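You operate a simulated robot arm through the tools that you are given. There is no shell and no other tool. Be economical: measure what you need, move in short steps, check, and stop when the job is done.

Carry out the task below with a simulated robot arm. There is one attempt and no reset: what you move stays moved.

## Task
Stand each of the four markers in the holder of its colour.

The check looks at the end state, three seconds after you hand in, the way a careful person would. Anything else that was tipped, shoved, dropped, spilled or broken makes it a failure.

## Robot
A 6-joint arm with a two-finger parallel gripper, fixed in place. Base frame: the origin is at the foot of the arm, x ahead of it, y to its left, z up. Units: mm, degrees, N and s.
Its first joint turns from -66.0 to 66.0 degrees. Payload 2.1 kg.
The tool frame sits at the grasp point between the pads (the TCP): z along the fingers, y along the line on which they close. The tips reach 30 mm beyond it. Largest opening 94 mm; finger width 28, thickness 10; the body of the gripper, 50 by 96 mm, starts 55 mm behind the TCP.
Orientation is that of the tool frame in the base frame, as [roll, pitch, yaw] about the fixed x, y, z axes, in that order (R = Rz(yaw) Ry(pitch) Rx(roll)). With the fingers straight down and closing along the base's y, the tool's x points along the base's -x, its y along +y and its z along -z.

## Interface
- The arm moves only by the tool jog_arm. Its argument "commands" is a list of rows, each a list of 7 numbers: the shift along the tool's x, y, z in mm, then the turn, a rotation vector about the tool's x, y, z in degrees, then the gripper command, from -1 (shut) to 1 (fully open), values between in proportion. In form: [[dx, dy, dz, ax, ay, az, fingers], ...]. A call has 1 to 10 rows; each row shifts and turns the commanded pose from where the row before left it, along the tool's axes as they then stand. A row lasts 0.2 s, in which the tool goes at most 50 mm and 8.6 degrees; a call with a longer step from one row to the next is refused whole, and so is a gripper value outside its range. Where a pose cannot be reached the arm comes as near as it can. A force on the tool above 40 N (or 10 N above the force at the start of the call, whichever is more), or a blocked arm, ends the call early, and 0.2 s more pass. Each finger travels about 72 mm/s and halts on what it meets, pressing with about 32 N; the grip force reading is that of the motor and also rises with nothing between the fingers. The clock runs only during rows and for 0.2 s after the last one: add rows that do not move to give the fingers time. It gives the time, the measured TCP pose, the force on the tool (base axes), the opening and the grip force at its end, in the units of the frame above (readings bear some noise).
- Cameras (640 x 400 px; columns grow to the right, rows downward): "scene" is fixed at [83.6, -379.3, 513.6]; the picture's right is [0.65, -0.76, 0.00], its down [-0.30, -0.25, -0.92] and it looks along [0.70, 0.60, -0.39] (base axes); focal length 328 px, centre (320, 200). "wrist" rides on the gripper at [-37, 0, -58] in the tool frame; the picture's right is [0.00, -1.00, 0.00], its down [0.97, 0.00, -0.24] and it looks along [0.24, 0.00, 0.97] (tool axes); focal length 218 px, centre (320, 200).
- snapshot(camera): a new picture of that camera. The clock stands still meanwhile.
- point_at(camera, pixels): for up to 12 pixels [column, row] of the newest picture of that camera ("zoom" is the newest enlarged one), the place [x, y, z] in the base frame of the surface seen there, good to about 3 mm, but the place of the scene camera against the robot may be out by one fixed shift of up to 25 mm in any direction. The clock stands still meanwhile.
- inspect(camera, box): a new picture of the part [left, top, right, bottom] of that camera's present view, enlarged. The clock stands still meanwhile.
- hand_in(): hands the job in; it is judged then, once.

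Keep the steps short. Do not move on a guess: measure, check each grasp and each placing, and mend mistakes. In all there are 80 turns and 46 pictures (those below and enlarged ones count). Leave the gripper open and the arm clear of the work at the hand-in unless told otherwise, and finish with a single line.

The tools are called after ">>>" by a JSON object that holds its "method" and its "body". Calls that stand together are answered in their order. jog_arm: Moves the arm, as the interface text tells. Its arguments: {"type":"object","properties":{"commands":{"type":"array","items":{"type":"array","items":{"type":"number"}}}},"required":["commands"]} The other tools are called the same way: snapshot (camera) takes a picture; point_at (camera, pixels) gives the place of the surface under pixels of a picture; inspect (camera, box) takes an enlarged picture of a part of a camera's view; hand_in () hands the job in.

At the start:

```text
time_s: 0.0
position: [323.3, -22.7, 334.4]
orientation: [179.9, 0.1, 179.9]
contact_force: [0.1, 0.3, -0.4]
width: 94.2
finger_force: 0.1
```

scene: 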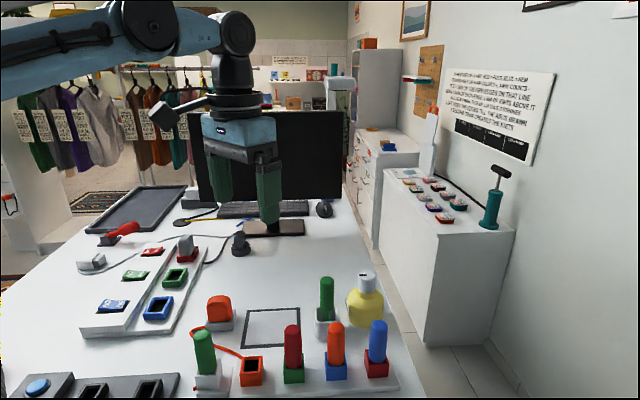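
wrist: 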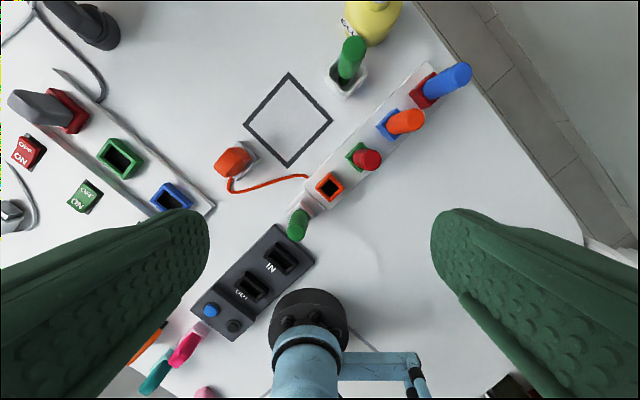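

I see a rack with red, orange and blue markers in holders of other colours, and two green objects. I'll enlarge the rack area in both cameras.

>>> {"method": "inspect", "body": {"camera": "scene", "box": [180, 260, 420, 400]}}

>>> {"method": "inspect", "body": {"camera": "wrist", "box": [200, 0, 500, 260]}}

```text
2.67 times, centred on (300, 330) of scene
```

zoom: 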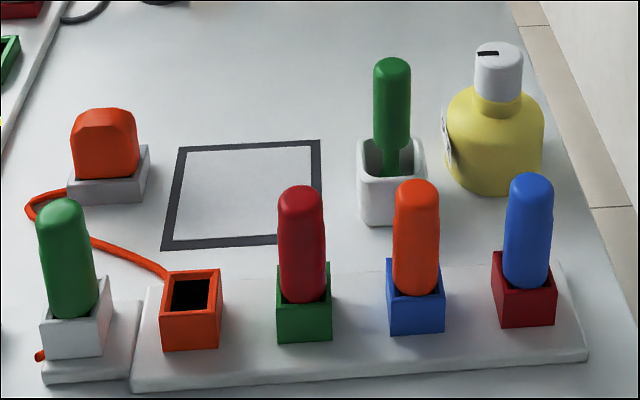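

```text
1.54 times, centred on (350, 130) of wrist
```

zoom: 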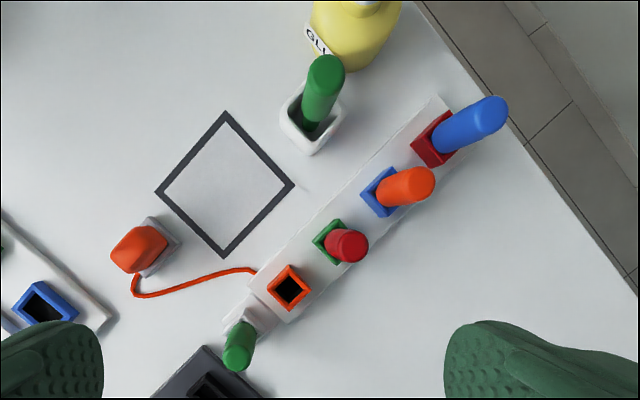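

The second green object, at zoom (385,110), has a thin stem and stands in a cup by the glue, so it looks like a brush. The green marker is in the white holder. The orange holder is empty, which gives the order orange, blue, red, green. Next I'll measure the holders and markers in the wrist zoom.

>>> {"method": "point_at", "body": {"camera": "zoom", "pixels": [[289, 266], [268, 289], [288, 309], [309, 286], [289, 290], [333, 221], [315, 242], [380, 169], [363, 192], [434, 112], [413, 143], [300, 318]]}}

>>> {"method": "point_at", "body": {"camera": "wrist", "pixels": [[368, 160], [405, 121], [455, 75], [298, 224], [352, 45], [370, 155], [408, 116], [460, 72], [302, 206], [340, 205], [275, 262], [232, 158]]}}

```text
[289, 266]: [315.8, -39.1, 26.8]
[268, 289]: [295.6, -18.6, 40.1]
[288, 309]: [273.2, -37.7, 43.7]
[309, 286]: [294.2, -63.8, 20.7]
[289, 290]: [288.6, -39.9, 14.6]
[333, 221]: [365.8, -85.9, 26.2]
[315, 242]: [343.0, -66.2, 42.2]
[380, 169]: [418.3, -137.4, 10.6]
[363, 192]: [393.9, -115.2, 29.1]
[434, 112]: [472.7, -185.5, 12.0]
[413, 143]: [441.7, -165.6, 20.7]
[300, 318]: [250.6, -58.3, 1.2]
```

```text
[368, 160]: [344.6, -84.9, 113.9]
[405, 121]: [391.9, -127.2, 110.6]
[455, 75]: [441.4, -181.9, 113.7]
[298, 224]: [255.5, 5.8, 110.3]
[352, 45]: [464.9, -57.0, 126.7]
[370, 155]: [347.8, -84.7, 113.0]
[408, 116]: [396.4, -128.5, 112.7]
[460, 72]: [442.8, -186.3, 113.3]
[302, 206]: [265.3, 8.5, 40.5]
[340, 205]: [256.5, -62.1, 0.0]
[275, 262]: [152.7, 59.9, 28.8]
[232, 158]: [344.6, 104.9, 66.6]
```

The table at wrist (340,205) reads z≈0, but the surface should be about 43. I'll check bare table points in both cameras before trusting any heights.

>>> {"method": "point_at", "body": {"camera": "wrist", "pixels": [[400, 220], [288, 120], [230, 60], [500, 200], [420, 330], [150, 50], [375, 345], [240, 240], [415, 85]]}}

>>> {"method": "point_at", "body": {"camera": "scene", "pixels": [[272, 325], [250, 280], [293, 327], [336, 326], [378, 324], [204, 334], [327, 282], [400, 380], [252, 358], [366, 276], [345, 240], [310, 371]]}}

```text
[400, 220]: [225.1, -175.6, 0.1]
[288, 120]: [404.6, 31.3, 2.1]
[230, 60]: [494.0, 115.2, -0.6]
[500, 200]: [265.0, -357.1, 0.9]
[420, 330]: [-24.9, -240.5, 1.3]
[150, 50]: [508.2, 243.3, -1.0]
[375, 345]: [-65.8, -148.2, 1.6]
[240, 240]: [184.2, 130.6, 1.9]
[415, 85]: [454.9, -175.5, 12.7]
```

```text
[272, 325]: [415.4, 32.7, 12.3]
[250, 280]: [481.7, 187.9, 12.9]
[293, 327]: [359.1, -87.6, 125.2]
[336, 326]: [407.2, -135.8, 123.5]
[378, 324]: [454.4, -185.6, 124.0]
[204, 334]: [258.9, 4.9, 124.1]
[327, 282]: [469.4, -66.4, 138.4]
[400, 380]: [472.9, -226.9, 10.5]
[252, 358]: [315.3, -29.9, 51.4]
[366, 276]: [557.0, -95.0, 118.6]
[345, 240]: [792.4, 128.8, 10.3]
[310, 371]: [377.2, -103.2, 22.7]
```

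The wrist camera puts the table at z≈0 everywhere, and the scene camera about 12 mm higher, which fits its fixed shift. The stated 43 disagrees with both, so I'll measure again from closer. I'll turn 45° to line the fingers up across the rack, move above the orange marker at z≈250 and look.

>>> {"method": "jog_arm", "body": {"commands": [[0, 0, 0, 0, 0, 7.5, 1], [0, 0, 0, 0, 0, 7.5, 1], [0, 0, 0, 0, 0, 7.5, 1], [0, 0, 0, 0, 0, 7.5, 1], [0, 0, 0, 0, 0, 7.5, 1], [0, 0, 0, 0, 0, 7.5, 1], [-31, -6.3, 21, 0, 0, 0, 1], [-31, -6.3, 21, 0, 0, 0, 1], [-31, -6.3, 21, 0, 0, 0, 1], [-31, -6.3, 21, 0, 0, 0, 1]]}}

>>> {"method": "snapshot", "body": {"camera": "wrist"}}

```text
time_s: 2.2
position: [394.9, -128.2, 249.8]
orientation: [179.9, 0.0, 135.1]
contact_force: [0.9, 1.1, -0.1]
width: 93.9
finger_force: 0.0
```

```text
41 pictures are left
```

wrist: 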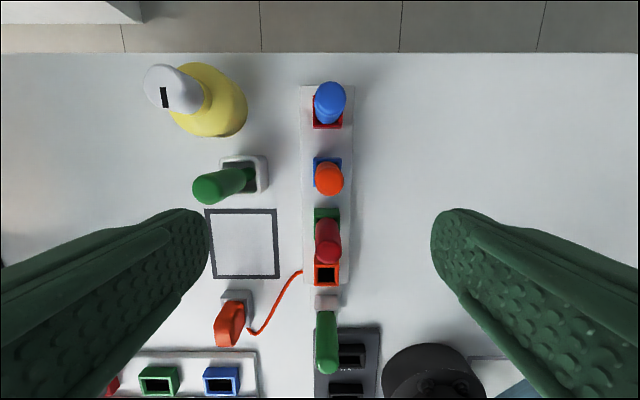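

The rack now runs straight up the picture at column ≈327. I'll measure table points, holder rims and marker tops from here.

>>> {"method": "inspect", "body": {"camera": "wrist", "box": [250, 70, 410, 380]}}

>>> {"method": "point_at", "body": {"camera": "wrist", "pixels": [[400, 150], [280, 150], [329, 180], [330, 96], [328, 110], [328, 243], [327, 255], [326, 360], [327, 286], [310, 150], [347, 200], [347, 100]]}}

```text
1.29 times, centred on (330, 225) of wrist
```

zoom: 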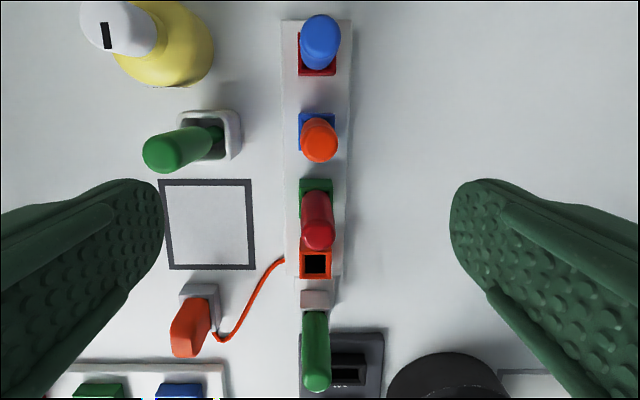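

```text
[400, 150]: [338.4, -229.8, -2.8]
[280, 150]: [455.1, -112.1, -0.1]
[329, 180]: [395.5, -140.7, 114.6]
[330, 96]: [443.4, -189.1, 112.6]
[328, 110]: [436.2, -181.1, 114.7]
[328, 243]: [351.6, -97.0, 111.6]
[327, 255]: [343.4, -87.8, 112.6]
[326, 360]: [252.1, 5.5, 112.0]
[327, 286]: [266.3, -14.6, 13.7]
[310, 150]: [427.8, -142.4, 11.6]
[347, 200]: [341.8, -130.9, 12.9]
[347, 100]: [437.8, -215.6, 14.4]
```

The table reads z≈0 again from this height, the marker tops z≈113 and the holder pitch about 72 mm. The empty orange holder should be near (293,-38). I'll go above it to locate its hole and the white and green holders precisely.

>>> {"method": "jog_arm", "body": {"commands": [[36, -2, 10, 0, 0, 0, 1], [36, -2, 10, 0, 0, 0, 1], [36, -2, 10, 0, 0, 0, 1], [36, -2, 10, 0, 0, 0, 1], [0, 0, 0, 0, 0, 0, 1]]}}

>>> {"method": "inspect", "body": {"camera": "wrist", "box": [220, 50, 420, 300]}}

```text
time_s: 3.4
position: [285.2, -28.7, 208.4]
orientation: [179.8, 0.0, 135.0]
contact_force: [0.2, -0.6, -0.4]
width: 93.9
finger_force: 0.1
```

```text
1.60 times, centred on (320, 175) of wrist
```

zoom: 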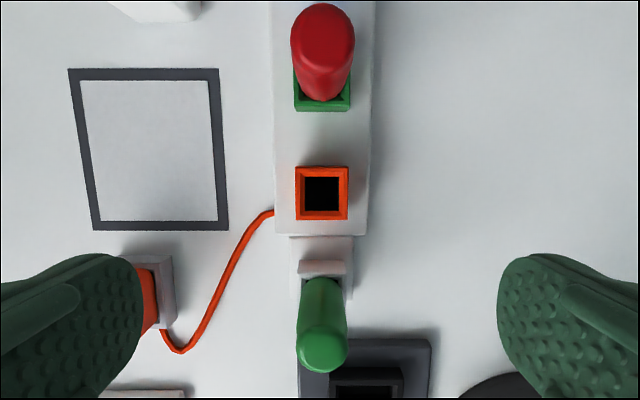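

The empty hole is clear at zoom (322,193). I'll read the points of its rim and floor, plus the green marker and green holder.

>>> {"method": "point_at", "body": {"camera": "zoom", "pixels": [[322, 169], [322, 215], [300, 192], [345, 192], [322, 195], [322, 345], [322, 335], [322, 30], [300, 92], [345, 92], [300, 267], [343, 267]]}}

>>> {"method": "jog_arm", "body": {"commands": [[0, 0, 0, 0, 0, 0, 1]]}}

```text
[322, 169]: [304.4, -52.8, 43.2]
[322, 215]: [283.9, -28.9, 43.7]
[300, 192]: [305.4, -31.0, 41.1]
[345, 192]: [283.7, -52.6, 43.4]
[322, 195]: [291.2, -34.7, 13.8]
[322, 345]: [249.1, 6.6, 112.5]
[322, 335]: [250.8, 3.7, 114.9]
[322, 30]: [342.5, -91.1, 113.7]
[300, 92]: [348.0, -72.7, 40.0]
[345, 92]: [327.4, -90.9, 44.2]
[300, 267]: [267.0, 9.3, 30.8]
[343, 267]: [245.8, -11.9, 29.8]
```

```text
time_s: 3.8
position: [285.3, -30.6, 208.2]
orientation: [179.9, 0.1, 134.9]
contact_force: [-0.2, 0.3, -0.6]
width: 94.2
finger_force: 0.0
```

The orange holder's centre is (294.4,-41.3), its rim is at z≈43 and its floor at z≈14. Now back above the orange marker at about (395.5,-141) to check alignment before going down.

>>> {"method": "jog_arm", "body": {"commands": [[-39, 0, 0, 0, 0, 0, 1], [-39, 0, 0, 0, 0, 0, 1], [-39, 0, 0, 0, 0, 0, 1], [-39, 0, 0, 0, 0, 0, 1], [0, 0, 0, 0, 0, 0, 1], [0, 0, 0, 0, 0, 0, 1]]}}

>>> {"method": "snapshot", "body": {"camera": "wrist"}}

```text
time_s: 5.2
position: [394.8, -141.6, 208.4]
orientation: [179.9, 0.0, 135.0]
contact_force: [-0.3, -0.3, 0.5]
width: 94.1
finger_force: 0.0
```

```text
38 pictures are left
```

wrist: 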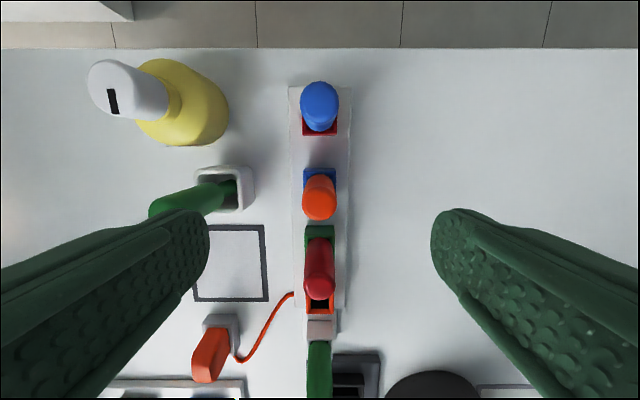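

The orange marker is centred sideways at column 319. I'll read its top to fix the along-rack offset, and check how much room there is to the brush on the left.

>>> {"method": "point_at", "body": {"camera": "wrist", "pixels": [[319, 204], [319, 218], [319, 190], [304, 204], [334, 204], [319, 180], [160, 203], [200, 195], [319, 100], [319, 282]]}}

```text
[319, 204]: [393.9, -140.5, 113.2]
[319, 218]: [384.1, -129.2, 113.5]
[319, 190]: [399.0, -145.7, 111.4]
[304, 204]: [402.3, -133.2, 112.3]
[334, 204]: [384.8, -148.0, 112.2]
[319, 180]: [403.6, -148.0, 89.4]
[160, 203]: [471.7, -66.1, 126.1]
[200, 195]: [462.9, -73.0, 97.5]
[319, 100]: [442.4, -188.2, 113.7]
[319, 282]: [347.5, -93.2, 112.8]
```

The marker's top centre is near (392.5,-139.5), about 3 mm ahead along tool x, and the brush is more than 100 mm off. I'll go down to TCP z≈128 first, and stop to check.

>>> {"method": "jog_arm", "body": {"commands": [[3, 0, 20, 0, 0, 0, 1], [0, 0, 30, 0, 0, 0, 1], [0, 0, 30, 0, 0, 0, 1], [0, 0, 0, 0, 0, 0, 1], [0, 0, 0, 0, 0, 0, 1]]}}

>>> {"method": "snapshot", "body": {"camera": "wrist"}}

>>> {"method": "snapshot", "body": {"camera": "scene"}}

```text
time_s: 6.4
position: [393.8, -139.8, 126.7]
orientation: [179.9, 0.0, 135.0]
contact_force: [-0.2, 0.8, 0.1]
width: 93.6
finger_force: 0.1
```

```text
37 pictures are left
```

wrist: 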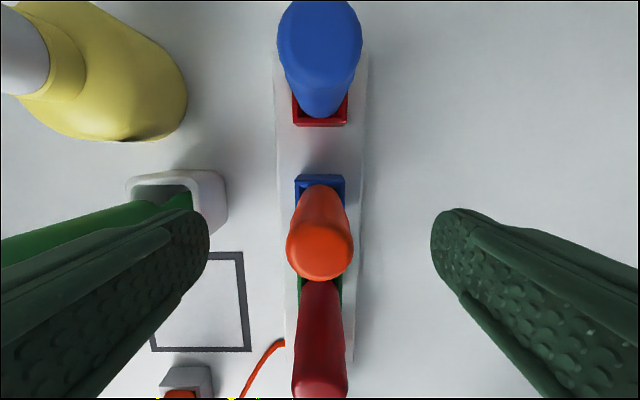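

```text
36 pictures are left
```

scene: 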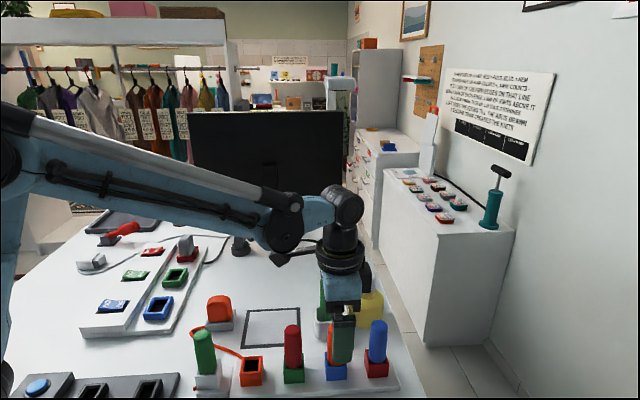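

The fingertips straddle the marker about mid-height in the scene view, and the heights agree. I'll lower to z≈88 and close.

>>> {"method": "jog_arm", "body": {"commands": [[0, 0, 20, 0, 0, 0, 1], [0, 0, 19, 0, 0, 0, 1], [0, 0, 0, 0, 0, 0, 1], [0, 0, 0, 0, 0, 0, -1], [0, 0, 0, 0, 0, 0, -1], [0, 0, 0, 0, 0, 0, -1], [0, 0, 0, 0, 0, 0, -1], [0, 0, 0, 0, 0, 0, -1]]}}

>>> {"method": "snapshot", "body": {"camera": "wrist"}}

```text
time_s: 8.2
position: [392.3, -141.5, 89.5]
orientation: [-179.9, 0.0, 135.0]
contact_force: [2.3, 2.5, -0.8]
width: 27.7
finger_force: 31.8
```

```text
35 pictures are left
```

wrist: 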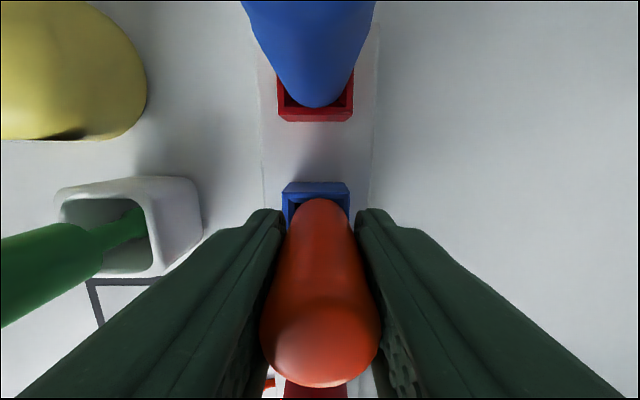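

Grasped: the opening is 27.7 and the marker is centred between the pads. I'll lift it straight up 120 mm.

>>> {"method": "jog_arm", "body": {"commands": [[0, 0, -15, 0, 0, 0, -1], [0, 0, -20, 0, 0, 0, -1], [0, 0, -25, 0, 0, 0, -1], [0, 0, -30, 0, 0, 0, -1], [0, 0, -30, 0, 0, 0, -1], [0, 0, 0, 0, 0, 0, -1], [0, 0, 0, 0, 0, 0, -1]]}}

>>> {"method": "snapshot", "body": {"camera": "scene"}}

>>> {"method": "snapshot", "body": {"camera": "wrist"}}

```text
time_s: 9.8
position: [393.5, -140.6, 210.8]
orientation: [179.9, 0.0, 135.0]
contact_force: [0.4, 0.2, 0.5]
width: 27.6
finger_force: 32.2
```

```text
34 pictures are left
```

scene: 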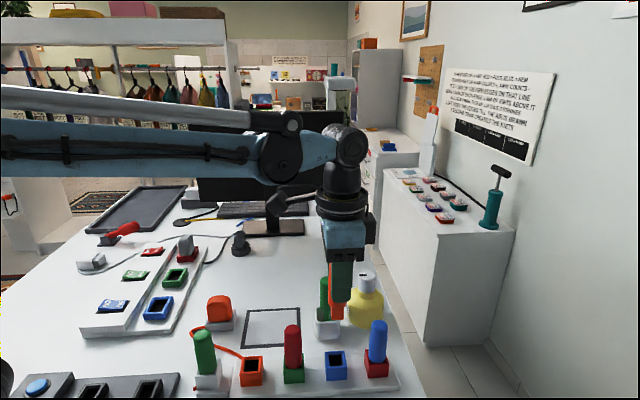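

```text
33 pictures are left
```

wrist: 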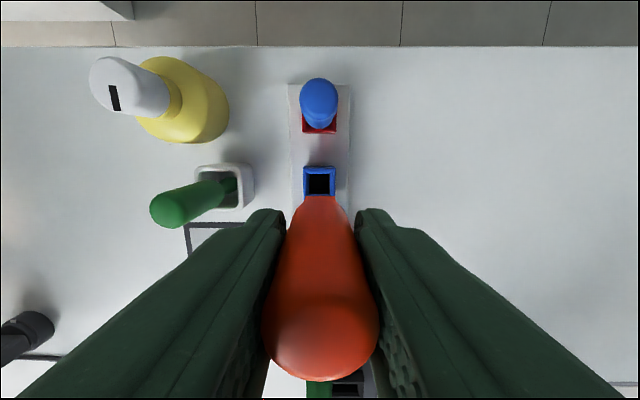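

The marker is out and the blue hole shows at wrist (319,181). I'll measure that rim and enlarge the scene view to see the marker's lower end.

>>> {"method": "point_at", "body": {"camera": "wrist", "pixels": [[319, 168], [319, 194], [305, 181], [333, 181], [319, 182]]}}

>>> {"method": "inspect", "body": {"camera": "scene", "box": [280, 240, 400, 390]}}

```text
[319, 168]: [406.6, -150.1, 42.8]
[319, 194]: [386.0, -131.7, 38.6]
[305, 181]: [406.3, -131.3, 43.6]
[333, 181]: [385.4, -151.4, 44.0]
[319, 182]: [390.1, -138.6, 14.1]
```

```text
2.67 times, centred on (340, 315) of scene
```

zoom: 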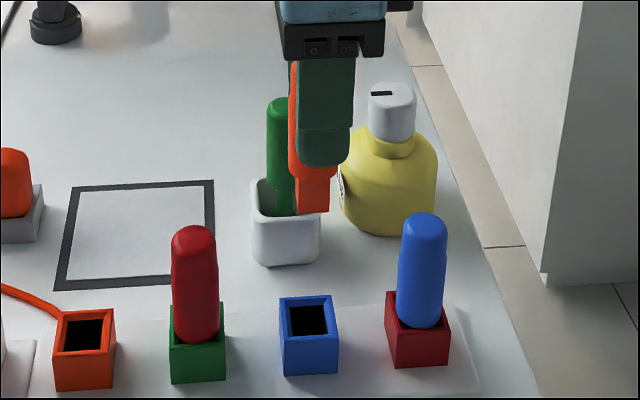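

The lower end is a narrower block, so I'll keep this yaw. The blue hole centre is (396.1,-141.1), so the shift to the orange hole is 142.5 mm along tool x and -1.3 along y. I'll move over at this height and check that the orange hole lands on the same pixel, (319,181).

>>> {"method": "jog_arm", "body": {"commands": [[28.5, -0.3, 0, 0, 0, 0, -1], [28.5, -0.3, 0, 0, 0, 0, -1], [28.5, -0.3, 0, 0, 0, 0, -1], [28.5, -0.2, 0, 0, 0, 0, -1], [28.5, -0.2, 0, 0, 0, 0, -1], [0, 0, 0, 0, 0, 0, -1], [0, 0, 0, 0, 0, 0, -1]]}}

>>> {"method": "snapshot", "body": {"camera": "wrist"}}

```text
time_s: 11.4
position: [294.6, -40.4, 210.7]
orientation: [179.9, 0.0, 135.1]
contact_force: [-0.1, -0.6, -0.5]
width: 27.1
finger_force: 32.1
```

```text
31 pictures are left
```

wrist: 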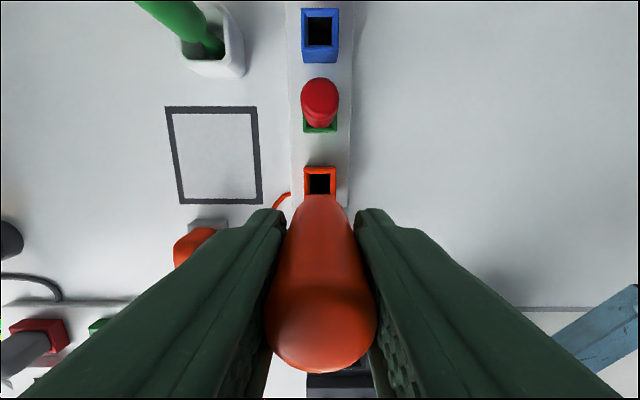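

The orange hole sits at (320,181), about the same as before. I'll confirm with points.

>>> {"method": "point_at", "body": {"camera": "wrist", "pixels": [[320, 168], [320, 194], [306, 181], [334, 181], [320, 182]]}}

>>> {"method": "inspect", "body": {"camera": "wrist", "box": [270, 150, 370, 212]}}

```text
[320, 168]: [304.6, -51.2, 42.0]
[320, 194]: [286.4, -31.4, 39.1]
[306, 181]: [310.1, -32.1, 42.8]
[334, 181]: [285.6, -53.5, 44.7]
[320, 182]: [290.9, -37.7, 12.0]
```

```text
6.40 times, centred on (320, 181) of wrist
```

zoom: 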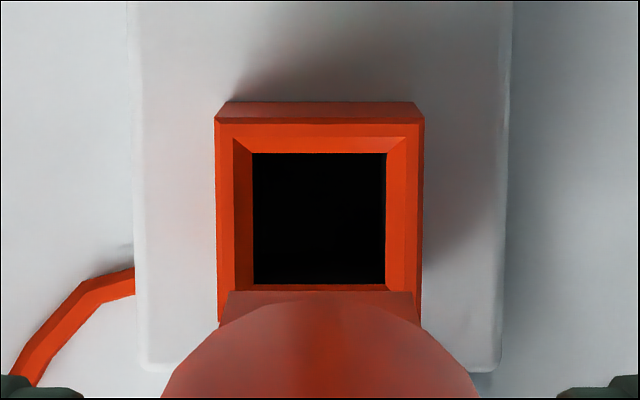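

The hole is centred under the marker and has a chamfer. I'll lower it in steps to z≈118, just before it enters, slow down, then insert to z≈91.

>>> {"method": "jog_arm", "body": {"commands": [[0, 0, 30, 0, 0, 0, -1], [0, 0, 30, 0, 0, 0, -1], [0, 0, 22, 0, 0, 0, -1], [0, 0, 0, 0, 0, 0, -1], [0, 0, 8, 0, 0, 0, -1], [0, 0, 8, 0, 0, 0, -1], [0, 0, 8, 0, 0, 0, -1], [0, 0, 8, 0, 0, 0, -1], [0, 0, 5, 0, 0, 0, -1], [0, 0, 0, 0, 0, 0, -1]]}}

>>> {"method": "inspect", "body": {"camera": "scene", "box": [180, 260, 420, 400]}}

```text
time_s: 13.4
position: [292.0, -40.1, 94.0]
orientation: [180.0, -0.2, 135.0]
contact_force: [-2.7, 0.5, 11.2]
width: 27.7
finger_force: 32.2
stopped in row 9: the force on the tool passed its limit (the readings are from after the stop); the commanded pose is now the measured one
```

```text
2.67 times, centred on (300, 330) of scene
```

zoom: 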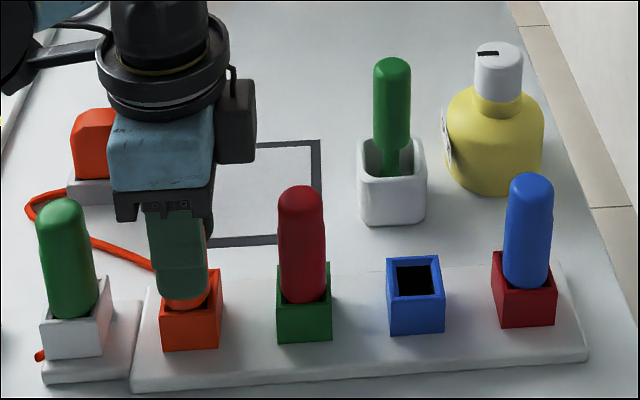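

It went in and stopped at z=94 with 11 N, against about 90 when seated. I'll press down a little more in small steps to seat it.

>>> {"method": "jog_arm", "body": {"commands": [[0, 0, 0, 0, 0, 0, -1], [0, 0, 2, 0, 0, 0, -1], [0, 0, 2, 0, 0, 0, -1], [0, 0, 0, 0, 0, 0, -1]]}}

>>> {"method": "inspect", "body": {"camera": "scene", "box": [220, 310, 320, 390]}}

```text
time_s: 13.9
position: [293.0, -39.8, 94.3]
orientation: [-180.0, -0.4, 135.2]
contact_force: [-2.6, -0.2, 10.4]
width: 27.5
finger_force: 31.1
stopped in row 2: the force on the tool passed its limit (the readings are from after the stop); the commanded pose is now the measured one
```

```text
5.00 times, centred on (270, 350) of scene
```

zoom: 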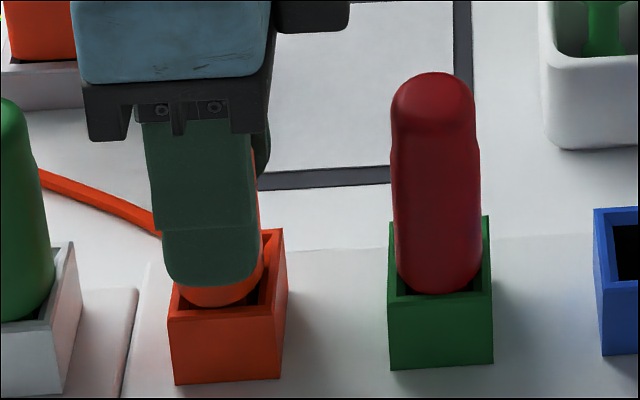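

Compared with the red marker in its holder, the orange one sits about 3 mm too far toward the -u end, so it is probably resting on the chamfer. I'll lift 8 mm, shift -2.5 in tool x and lower again.

>>> {"method": "jog_arm", "body": {"commands": [[0, 0, -8, 0, 0, 0, -1], [-2.5, 0, 0, 0, 0, 0, -1], [0, 0, 0, 0, 0, 0, -1], [0, 0, 4, 0, 0, 0, -1], [0, 0, 3, 0, 0, 0, -1], [0, 0, 3, 0, 0, 0, -1], [0, 0, 2, 0, 0, 0, -1], [0, 0, 0, 0, 0, 0, -1]]}}

>>> {"method": "inspect", "body": {"camera": "scene", "box": [220, 310, 320, 390]}}

```text
time_s: 15.3
position: [295.0, -41.9, 93.9]
orientation: [-179.9, -0.3, 135.2]
contact_force: [-0.6, 0.6, 8.4]
width: 27.1
finger_force: 32.3
stopped in row 6: the force on the tool passed its limit (the readings are from after the stop); the commanded pose is now the measured one
```

```text
5.00 times, centred on (270, 350) of scene
```

zoom: 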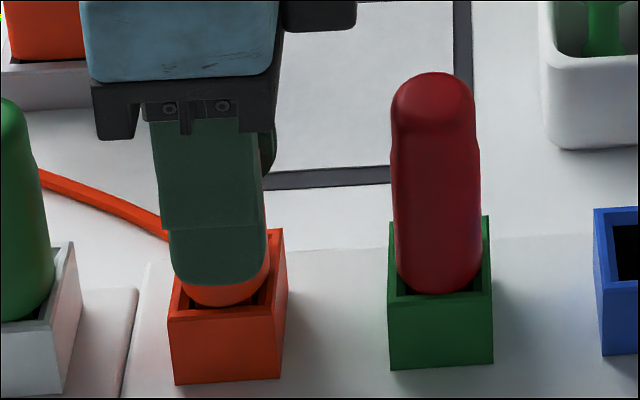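

The stop height repeats at 94 and the side force is near zero. In the wrist pictures the marker top shrank from 120 to 112 px across, so it slid about 4 mm down in the grip. That means it is on the floor of the holder. I'll open and go straight up.

>>> {"method": "jog_arm", "body": {"commands": [[0, 0, 0, 0, 0, 0, -0.2], [0, 0, 0, 0, 0, 0, 0.2], [0, 0, 0, 0, 0, 0, 0.6], [0, 0, 0, 0, 0, 0, 1], [0, 0, 0, 0, 0, 0, 1], [0, 0, 0, 0, 0, 0, 1], [0, 0, -30, 0, 0, 0, 1], [0, 0, -40, 0, 0, 0, 1], [0, 0, -40, 0, 0, 0, 1], [0, 0, 0, 0, 0, 0, 1]]}}

>>> {"method": "inspect", "body": {"camera": "scene", "box": [180, 260, 420, 400]}}

>>> {"method": "snapshot", "body": {"camera": "wrist"}}

```text
time_s: 17.5
position: [294.6, -41.0, 204.4]
orientation: [-180.0, -0.3, 135.1]
contact_force: [-0.1, 0.1, 0.4]
width: 94.1
finger_force: 0.1
```

```text
2.67 times, centred on (300, 330) of scene
```

zoom: 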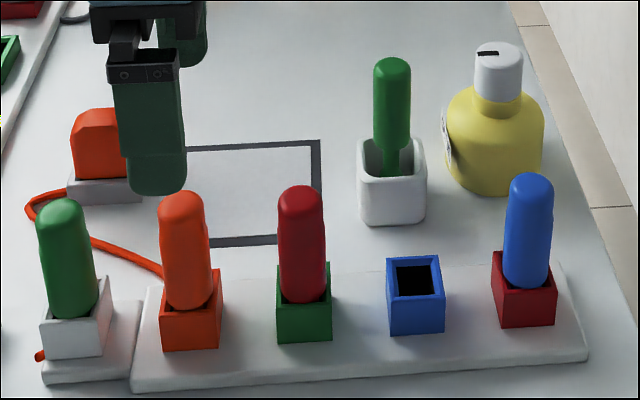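

```text
25 pictures are left
```

wrist: 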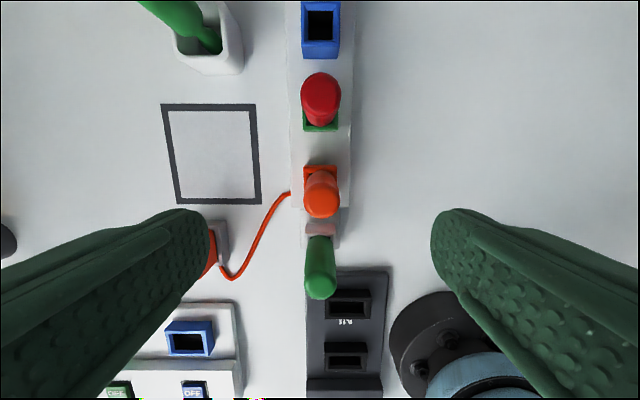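

Orange stands in its holder at the same height as the others. Next is blue. By pitch its grasp point is (444.2,-190.3), so I'll move there at this height and check.

>>> {"method": "jog_arm", "body": {"commands": [[-42.3, 0, 0, 0, 0, 0, 1], [-42.3, 0, 0, 0, 0, 0, 1], [-42.3, 0, 0, 0, 0, 0, 1], [-42.3, 0, 0, 0, 0, 0, 1], [-42.3, 0, 0, 0, 0, 0, 1], [0, 0, 0, 0, 0, 0, 1], [0, 0, 0, 0, 0, 0, 1]]}}

>>> {"method": "snapshot", "body": {"camera": "wrist"}}

```text
time_s: 19.1
position: [448.3, -192.2, 205.5]
orientation: [-179.8, -0.3, 135.1]
contact_force: [0.3, -0.3, 0.5]
width: 93.8
finger_force: 0.0
```

```text
24 pictures are left
```

wrist: 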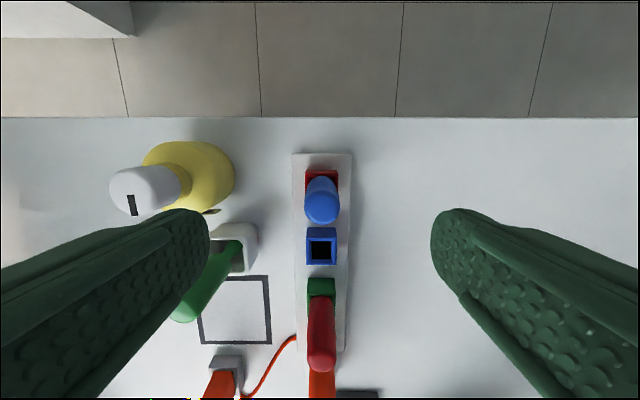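

Blue's top is near (322,208). I'll read it, and check the glue bottle and brush against the left finger's path.

>>> {"method": "point_at", "body": {"camera": "wrist", "pixels": [[322, 208], [322, 221], [305, 207], [339, 207], [130, 190], [175, 180], [210, 185], [225, 175], [215, 212], [185, 312], [255, 240], [230, 262]]}}

```text
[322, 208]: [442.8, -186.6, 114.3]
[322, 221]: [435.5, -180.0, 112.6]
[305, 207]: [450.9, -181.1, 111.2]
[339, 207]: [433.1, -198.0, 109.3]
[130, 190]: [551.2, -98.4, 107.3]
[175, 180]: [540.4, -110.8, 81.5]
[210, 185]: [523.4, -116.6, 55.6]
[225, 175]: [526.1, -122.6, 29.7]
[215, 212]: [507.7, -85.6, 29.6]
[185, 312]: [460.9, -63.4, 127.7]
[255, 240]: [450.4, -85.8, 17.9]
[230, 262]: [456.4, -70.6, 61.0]
```

Blue's centre is about (443,-188.5), which is +6.3 tool x and -1 tool y from here. The bottle and brush are 100 mm or more off. I'll lower to z≈126 with that correction, then to 89, and close.

>>> {"method": "jog_arm", "body": {"commands": [[6.3, -1, 20, 0, 0, 0, 1], [0, 0, 30, 0, 0, 0, 1], [0, 0, 30, 0, 0, 0, 1], [0, 0, 20, 0, 0, 0, 1], [0, 0, 17, 0, 0, 0, 1], [0, 0, 0, 0, 0, 0, 1], [0, 0, 0, 0, 0, 0, 1]]}}

>>> {"method": "snapshot", "body": {"camera": "wrist"}}

```text
time_s: 20.7
position: [440.4, -187.2, 85.0]
orientation: [-179.9, -0.4, 135.1]
contact_force: [0.8, 0.3, -0.2]
width: 94.0
finger_force: 0.1
```

```text
23 pictures are left
```

wrist: 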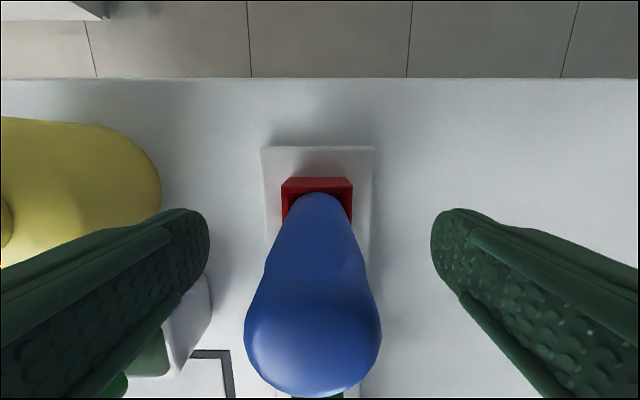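

Aligned. I'll back off 2 mm in tool x, raise 3 mm and close on it.

>>> {"method": "jog_arm", "body": {"commands": [[-2, 0.8, -3, 0, 0, 0, 1], [0, 0, 0, 0, 0, 0, 1], [0, 0, 0, 0, 0, 0, -1], [0, 0, 0, 0, 0, 0, -1], [0, 0, 0, 0, 0, 0, -1], [0, 0, 0, 0, 0, 0, -1], [0, 0, 0, 0, 0, 0, -1]]}}

```text
time_s: 22.3
position: [442.0, -187.3, 88.3]
orientation: [179.9, -0.3, 135.0]
contact_force: [8.8, 5.4, 0.8]
width: 27.8
finger_force: 31.7
```

Gripped at 27.8, with a small side force of about 10 N while the stem is still held in its hole. I'll nudge 0.8 mm to relieve it and lift 120 mm.

>>> {"method": "jog_arm", "body": {"commands": [[0, 0.8, -5, 0, 0, 0, -1], [0, 0, -20, 0, 0, 0, -1], [0, 0, -35, 0, 0, 0, -1], [0, 0, -35, 0, 0, 0, -1], [0, 0, -25, 0, 0, 0, -1], [0, 0, 0, 0, 0, 0, -1], [0, 0, 0, 0, 0, 0, -1]]}}

>>> {"method": "snapshot", "body": {"camera": "wrist"}}

```text
time_s: 23.9
position: [442.7, -187.5, 210.7]
orientation: [-179.9, -0.2, 135.1]
contact_force: [-0.7, -0.1, 0.3]
width: 27.7
finger_force: 32.2
```

```text
22 pictures are left
```

wrist: 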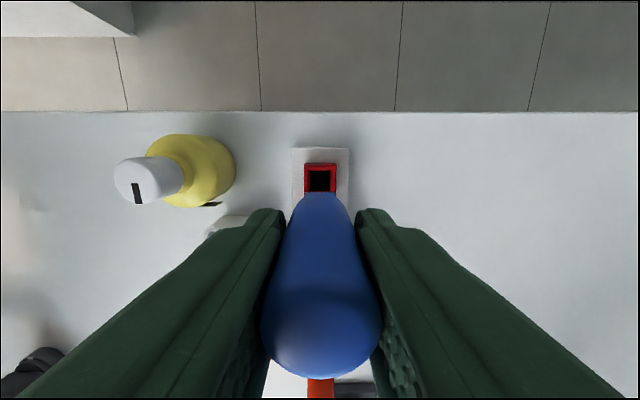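

The red hole shows at (320,178). I'll move one pitch, 71.2 mm, so the blue hole comes to the same pixel.

>>> {"method": "jog_arm", "body": {"commands": [[24, 0, 0, 0, 0, 0, -1], [24, -0.3, 0, 0, 0, 0, -1], [23.2, -0.3, 0, 0, 0, 0, -1], [0, 0, 0, 0, 0, 0, -1], [0, 0, 0, 0, 0, 0, -1]]}}

>>> {"method": "inspect", "body": {"camera": "wrist", "box": [270, 150, 370, 212]}}

```text
time_s: 25.1
position: [391.5, -139.4, 212.9]
orientation: [-179.9, -0.3, 135.1]
contact_force: [-0.8, 0.1, 0.5]
width: 27.6
finger_force: 31.7
```

```text
6.40 times, centred on (320, 181) of wrist
```

zoom: 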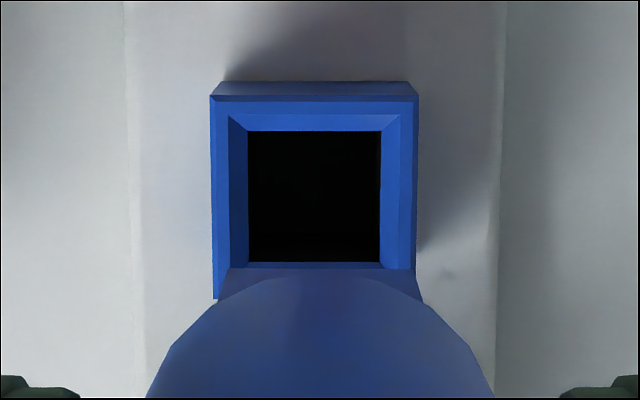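

From the enlarged view I compute the stem centre at tool x ≈ -0.6 and the hole at ≈ -1.2, with the hole about 1.2 mm toward +y. I'll apply that small correction and lower, with slow steps at the end.

>>> {"method": "jog_arm", "body": {"commands": [[-0.6, 1.2, 30, 0, 0, 0, -1], [0, 0, 30, 0, 0, 0, -1], [0, 0, 22, 0, 0, 0, -1], [0, 0, 0, 0, 0, 0, -1], [0, 0, 8, 0, 0, 0, -1], [0, 0, 8, 0, 0, 0, -1], [0, 0, 8, 0, 0, 0, -1], [0, 0, 7, 0, 0, 0, -1], [0, 0, 4, 0, 0, 0, -1], [0, 0, 3, 0, 0, 0, -1]]}}

>>> {"method": "inspect", "body": {"camera": "scene", "box": [260, 300, 400, 390]}}

```text
time_s: 27.2
position: [392.4, -137.0, 93.5]
orientation: [-179.8, -0.5, 135.1]
contact_force: [-0.8, -0.4, 8.1]
width: 27.1
finger_force: 32.5
stopped in row 10: the force on the tool passed its limit (the readings are from after the stop); the commanded pose is now the measured one
```

```text
4.44 times, centred on (330, 345) of scene
```

zoom: 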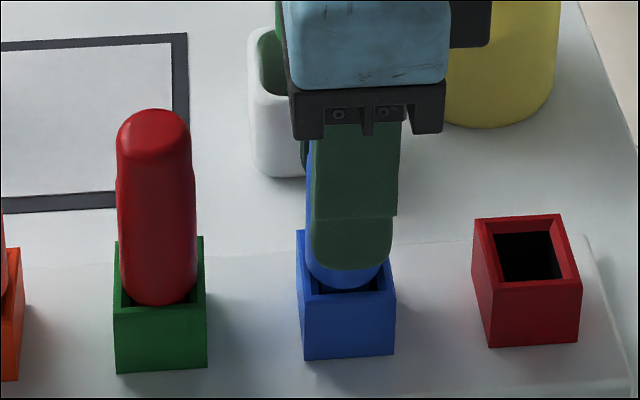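

Same stop as orange (z≈93.5, almost no side force), and blue sits well in the blue holder. I'll open, rise, and check.

>>> {"method": "jog_arm", "body": {"commands": [[0, 0, 0, 0, 0, 0, -0.2], [0, 0, 0, 0, 0, 0, 0.2], [0, 0, 0, 0, 0, 0, 0.6], [0, 0, 0, 0, 0, 0, 1], [0, 0, 0, 0, 0, 0, 1], [0, 0, 0, 0, 0, 0, 1], [0, 0, -30, 0, 0, 0, 1], [0, 0, -40, 0, 0, 0, 1], [0, 0, -40, 0, 0, 0, 1], [0, 0, 0, 0, 0, 0, 1]]}}

>>> {"method": "inspect", "body": {"camera": "scene", "box": [180, 260, 420, 400]}}

```text
time_s: 29.4
position: [392.7, -139.1, 205.0]
orientation: [-179.9, -0.5, 135.0]
contact_force: [0.1, -0.3, 0.1]
width: 94.3
finger_force: 0.1
```

```text
2.67 times, centred on (300, 330) of scene
```

zoom: 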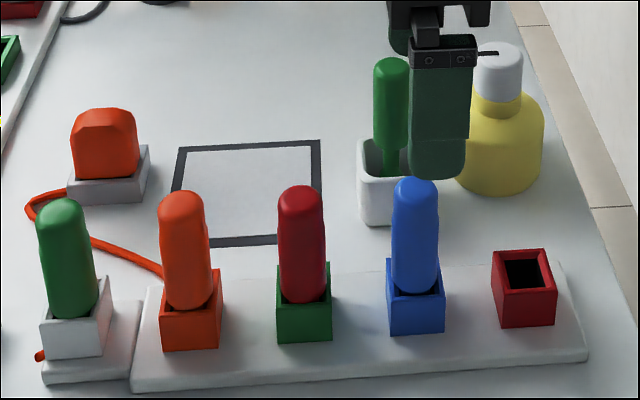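

Blue is standing. Next I'll move one pitch to the red marker in the green holder, and look.

>>> {"method": "jog_arm", "body": {"commands": [[35, -0.3, 0, 0, 0, 0, 1], [35, -0.3, 0, 0, 0, 0, 1], [0, 0, 20, 0, 0, 0, 1], [0, 0, 20, 0, 0, 0, 1], [0, 0, 0, 0, 0, 0, 1], [0, 0, 0, 0, 0, 0, 1]]}}

>>> {"method": "snapshot", "body": {"camera": "wrist"}}

>>> {"method": "point_at", "body": {"camera": "wrist", "pixels": [[320, 200], [320, 215], [320, 225], [320, 235], [295, 225], [345, 225], [300, 225], [340, 225], [320, 190], [320, 245]]}}

```text
time_s: 30.8
position: [343.3, -87.3, 165.6]
orientation: [-179.8, -0.5, 135.0]
contact_force: [-0.4, -0.2, -0.5]
width: 93.9
finger_force: 0.1
```

```text
18 pictures are left
```

wrist: 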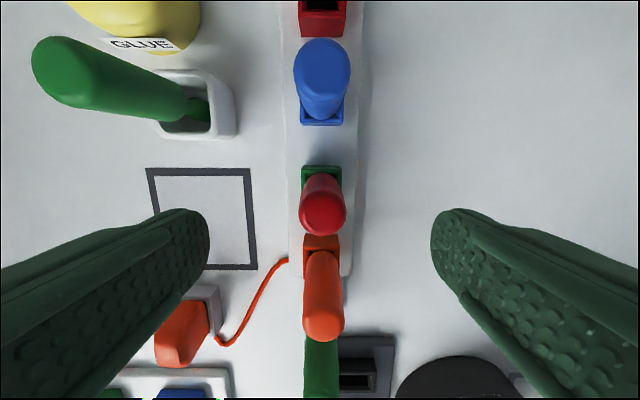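

```text
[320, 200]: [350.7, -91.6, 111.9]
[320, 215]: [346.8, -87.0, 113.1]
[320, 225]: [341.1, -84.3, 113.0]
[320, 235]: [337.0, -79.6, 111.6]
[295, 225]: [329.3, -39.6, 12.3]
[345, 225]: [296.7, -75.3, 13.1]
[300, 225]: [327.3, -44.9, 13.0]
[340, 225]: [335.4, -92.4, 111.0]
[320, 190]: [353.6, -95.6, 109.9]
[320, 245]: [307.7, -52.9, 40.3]
```

Red's centre is about (345,-89.5), so the correction is -2.7 tool x and -0.6 tool y. I'll lower to z≈88 and look before closing.

>>> {"method": "jog_arm", "body": {"commands": [[-2.7, -0.6, 20, 0, 0, 0, 1], [0, 0, 25, 0, 0, 0, 1], [0, 0, 20, 0, 0, 0, 1], [0, 0, 11, 0, 0, 0, 1], [0, 0, 0, 0, 0, 0, 1], [0, 0, 0, 0, 0, 0, 1]]}}

>>> {"method": "snapshot", "body": {"camera": "wrist"}}

```text
time_s: 32.2
position: [342.4, -89.6, 87.7]
orientation: [-179.9, -0.5, 135.1]
contact_force: [-0.2, 0.4, -0.2]
width: 93.9
finger_force: 0.0
```

```text
17 pictures are left
```

wrist: 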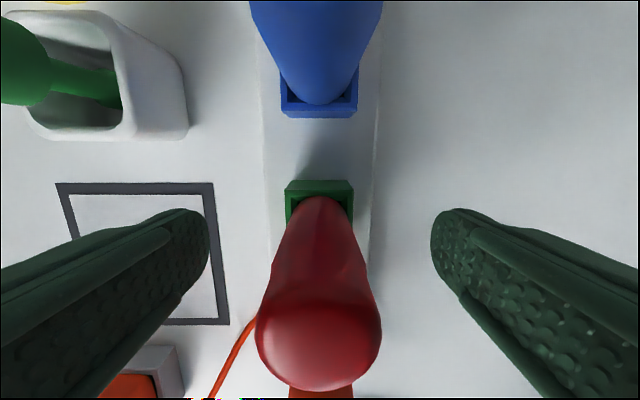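

Centred between the fingers. I'll close, then lift 122 mm.

>>> {"method": "jog_arm", "body": {"commands": [[0, 0, 0, 0, 0, 0, -1], [0, 0, 0, 0, 0, 0, -1], [0, 0, 0, 0, 0, 0, -1], [0, 0, 0, 0, 0, 0, -1], [0, 0, 0, 0, 0, 0, -1]]}}

>>> {"method": "jog_arm", "body": {"commands": [[0, 0, -5, 0, 0, 0, -1], [0, 0, -20, 0, 0, 0, -1], [0, 0, -35, 0, 0, 0, -1], [0, 0, -35, 0, 0, 0, -1], [0, 0, -27, 0, 0, 0, -1], [0, 0, 0, 0, 0, 0, -1]]}}

```text
time_s: 33.4
position: [343.5, -89.9, 87.7]
orientation: [179.9, -0.5, 135.1]
contact_force: [4.3, 3.1, 0.4]
width: 27.9
finger_force: 32.2
```

```text
time_s: 34.8
position: [346.1, -93.2, 209.1]
orientation: [-179.9, -0.5, 135.0]
contact_force: [-0.2, 0.5, -0.1]
width: 27.6
finger_force: 32.4
```

Red is held at 27.6 and its lower end is around z≈135, clear of blue's top at 113. I'll move two pitches to above the red holder and look.

>>> {"method": "jog_arm", "body": {"commands": [[-35.5, 0.3, 0, 0, 0, 0, -1], [-35.5, 0.3, 0, 0, 0, 0, -1], [-35.5, 0.3, 0, 0, 0, 0, -1], [-35.5, 0.3, 0, 0, 0, 0, -1], [0, 0, 0, 0, 0, 0, -1], [0, 0, 0, 0, 0, 0, -1]]}}

>>> {"method": "inspect", "body": {"camera": "wrist", "box": [270, 150, 370, 212]}}

```text
time_s: 36.2
position: [445.1, -188.8, 207.8]
orientation: [-179.9, -0.5, 135.1]
contact_force: [0.4, 0.0, 0.2]
width: 27.7
finger_force: 31.7
```

```text
6.40 times, centred on (320, 181) of wrist
```

zoom: 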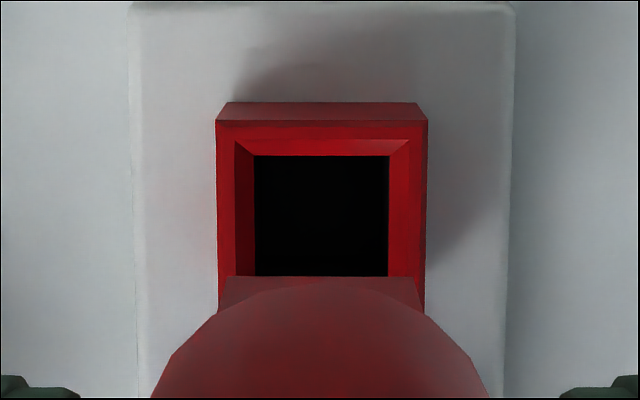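

From the enlarged view the hole is about 2 mm ahead in tool x and centred sideways. I'll shift +2 and lower, slowly at the end.

>>> {"method": "jog_arm", "body": {"commands": [[2, 0, 25, 0, 0, 0, -1], [0, 0, 30, 0, 0, 0, -1], [0, 0, 22, 0, 0, 0, -1], [0, 0, 0, 0, 0, 0, -1], [0, 0, 8, 0, 0, 0, -1], [0, 0, 8, 0, 0, 0, -1], [0, 0, 8, 0, 0, 0, -1], [0, 0, 7, 0, 0, 0, -1], [0, 0, 4, 0, 0, 0, -1], [0, 0, 3, 0, 0, 0, -1]]}}

>>> {"method": "inspect", "body": {"camera": "scene", "box": [260, 300, 400, 390]}}

```text
time_s: 38.4
position: [442.9, -189.8, 94.8]
orientation: [-180.0, -0.5, 135.1]
contact_force: [-1.9, 0.4, 12.7]
width: 27.4
finger_force: 31.4
```

```text
4.44 times, centred on (330, 345) of scene
```

zoom: 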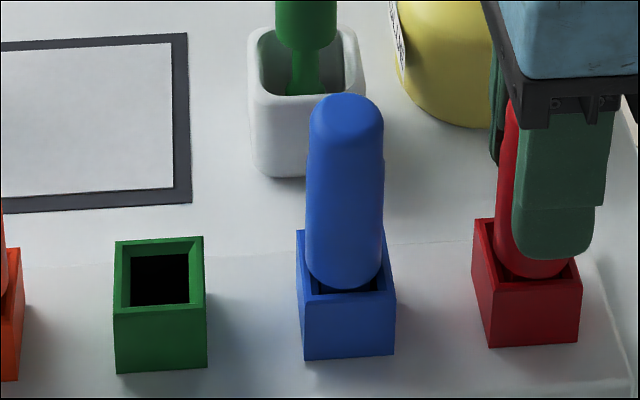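

It seats at z≈94.8 with 12.7 N upward, as before, and it looks right in the red holder. I'll release, rise and check.

>>> {"method": "jog_arm", "body": {"commands": [[0, 0, 0, 0, 0, 0, -0.2], [0, 0, 0, 0, 0, 0, 0.2], [0, 0, 0, 0, 0, 0, 0.6], [0, 0, 0, 0, 0, 0, 1], [0, 0, 0, 0, 0, 0, 1], [0, 0, 0, 0, 0, 0, 1], [0, 0, -30, 0, 0, 0, 1], [0, 0, -40, 0, 0, 0, 1], [0, 0, -40, 0, 0, 0, 1], [0, 0, 0, 0, 0, 0, 1]]}}

>>> {"method": "inspect", "body": {"camera": "scene", "box": [180, 260, 420, 400]}}

```text
time_s: 40.6
position: [443.7, -190.5, 204.5]
orientation: [-179.9, -0.5, 135.0]
contact_force: [-0.4, -0.7, 0.4]
width: 94.1
finger_force: 0.1
```

```text
2.67 times, centred on (300, 330) of scene
```

zoom: 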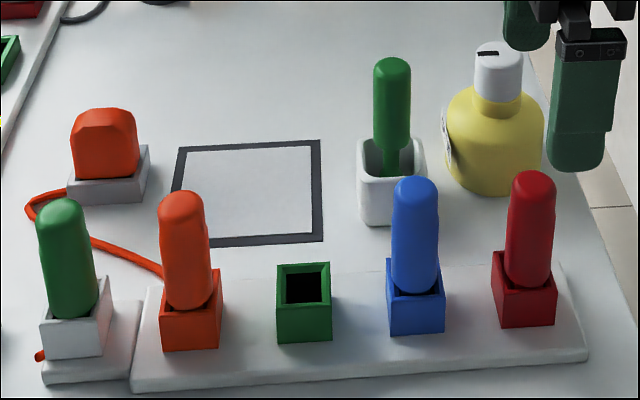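

Three are placed. Last is green, in the white holder near (252,4). I'll move there at this height and look.

>>> {"method": "jog_arm", "body": {"commands": [[45, 0.3, 0, 0, 0, 0, 1], [45, 0.3, 0, 0, 0, 0, 1], [45, 0.3, 0, 0, 0, 0, 1], [45, 0.3, 0, 0, 0, 0, 1], [45, 0.3, 0, 0, 0, 0, 1], [45, 0.3, 0, 0, 0, 0, 1], [0, 0, 20, 0, 0, 0, 1], [0, 0, 20, 0, 0, 0, 1], [0, 0, 0, 0, 0, 0, 1], [0, 0, 0, 0, 0, 0, 1]]}}

>>> {"method": "snapshot", "body": {"camera": "wrist"}}

```text
time_s: 42.8
position: [253.7, 3.8, 165.1]
orientation: [-180.0, -0.5, 135.1]
contact_force: [0.4, 0.5, -0.6]
width: 94.1
finger_force: 0.0
```

```text
13 pictures are left
```

wrist: 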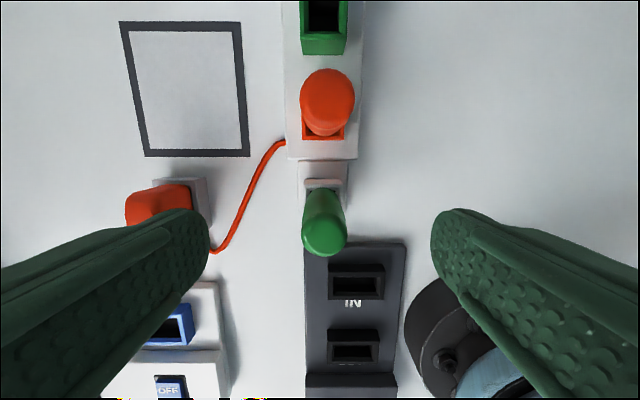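

Green's top is near (324,237). I'll read its position, and the positions and heights of what lies near the finger paths.

>>> {"method": "point_at", "body": {"camera": "wrist", "pixels": [[324, 237], [324, 254], [304, 236], [344, 236], [324, 195], [170, 200], [195, 195], [205, 235], [180, 325], [225, 300], [350, 265], [430, 320]]}}

>>> {"method": "inspect", "body": {"camera": "scene", "box": [150, 290, 290, 400]}}

```text
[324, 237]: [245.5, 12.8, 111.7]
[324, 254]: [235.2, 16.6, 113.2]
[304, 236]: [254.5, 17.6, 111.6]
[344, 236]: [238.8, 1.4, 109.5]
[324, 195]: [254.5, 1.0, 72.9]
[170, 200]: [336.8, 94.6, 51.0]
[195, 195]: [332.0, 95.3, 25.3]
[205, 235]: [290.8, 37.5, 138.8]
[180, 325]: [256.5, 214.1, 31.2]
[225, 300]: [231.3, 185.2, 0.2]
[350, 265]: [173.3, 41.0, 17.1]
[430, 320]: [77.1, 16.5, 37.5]
```

```text
3.64 times, centred on (220, 345) of scene
```

zoom: 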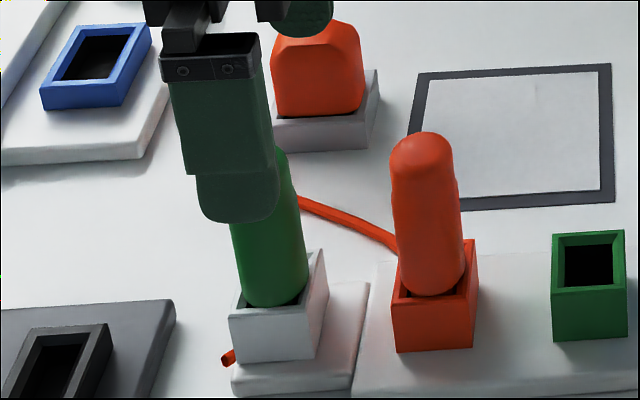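

Green's top centre is about (246,10), one pitch beyond orange, so it stands upright. The plug and boxes are 120 mm or more sideways. I'll correct by +9.2 tool x and -1 tool y, lower to z≈88, and look.

>>> {"method": "jog_arm", "body": {"commands": [[9.2, -1, 10, 0, 0, 0, 1], [0, 0, 28, 0, 0, 0, 1], [0, 0, 25, 0, 0, 0, 1], [0, 0, 14, 0, 0, 0, 1], [0, 0, 0, 0, 0, 0, 1], [0, 0, 0, 0, 0, 0, 1]]}}

>>> {"method": "snapshot", "body": {"camera": "wrist"}}

```text
time_s: 44.2
position: [244.7, 9.7, 88.8]
orientation: [-179.9, -0.5, 135.1]
contact_force: [-0.6, 0.0, 0.2]
width: 94.1
finger_force: 0.0
```

```text
11 pictures are left
```

wrist: 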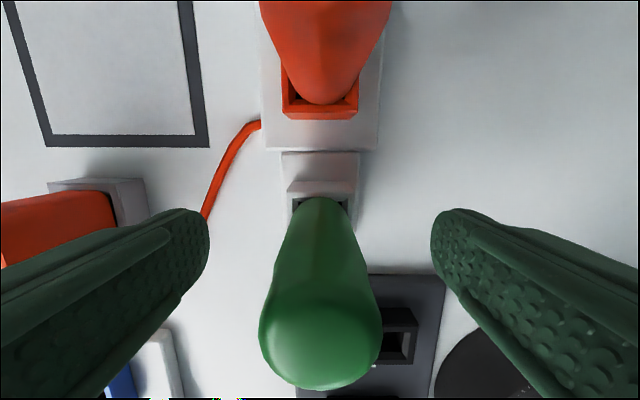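

Centred between the fingers. I'll close, then lift gently, since the white holder may be a separate loose piece.

>>> {"method": "jog_arm", "body": {"commands": [[0, 0, 0, 0, 0, 0, -1], [0, 0, 0, 0, 0, 0, -1], [0, 0, 0, 0, 0, 0, -1], [0, 0, 0, 0, 0, 0, -1], [0, 0, 0, 0, 0, 0, -1]]}}

>>> {"method": "jog_arm", "body": {"commands": [[0, 0, -5, 0, 0, 0, -1], [0, 0, -10, 0, 0, 0, -1], [0, 0, -20, 0, 0, 0, -1], [0, 0, -30, 0, 0, 0, -1], [0, 0, -30, 0, 0, 0, -1], [0, 0, -26, 0, 0, 0, -1], [0, 0, 0, 0, 0, 0, -1]]}}

>>> {"method": "snapshot", "body": {"camera": "scene"}}

```text
time_s: 45.4
position: [245.1, 9.2, 88.6]
orientation: [-179.9, -0.7, 135.0]
contact_force: [0.2, -1.1, 0.2]
width: 27.6
finger_force: 32.1
```

```text
time_s: 47.0
position: [247.5, 8.3, 211.0]
orientation: [-179.8, -0.5, 135.1]
contact_force: [-0.8, -0.4, 0.1]
width: 27.6
finger_force: 32.2
```

```text
10 pictures are left
```

scene: 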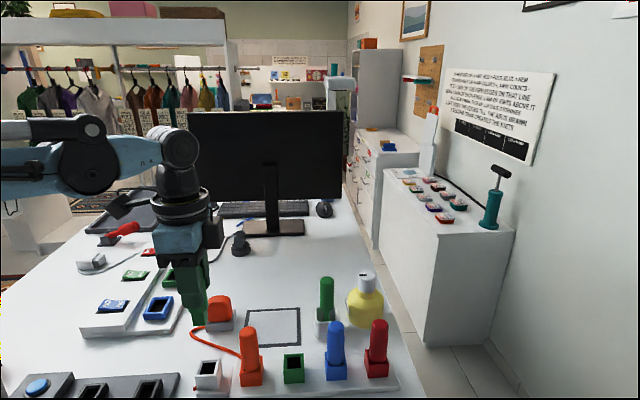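

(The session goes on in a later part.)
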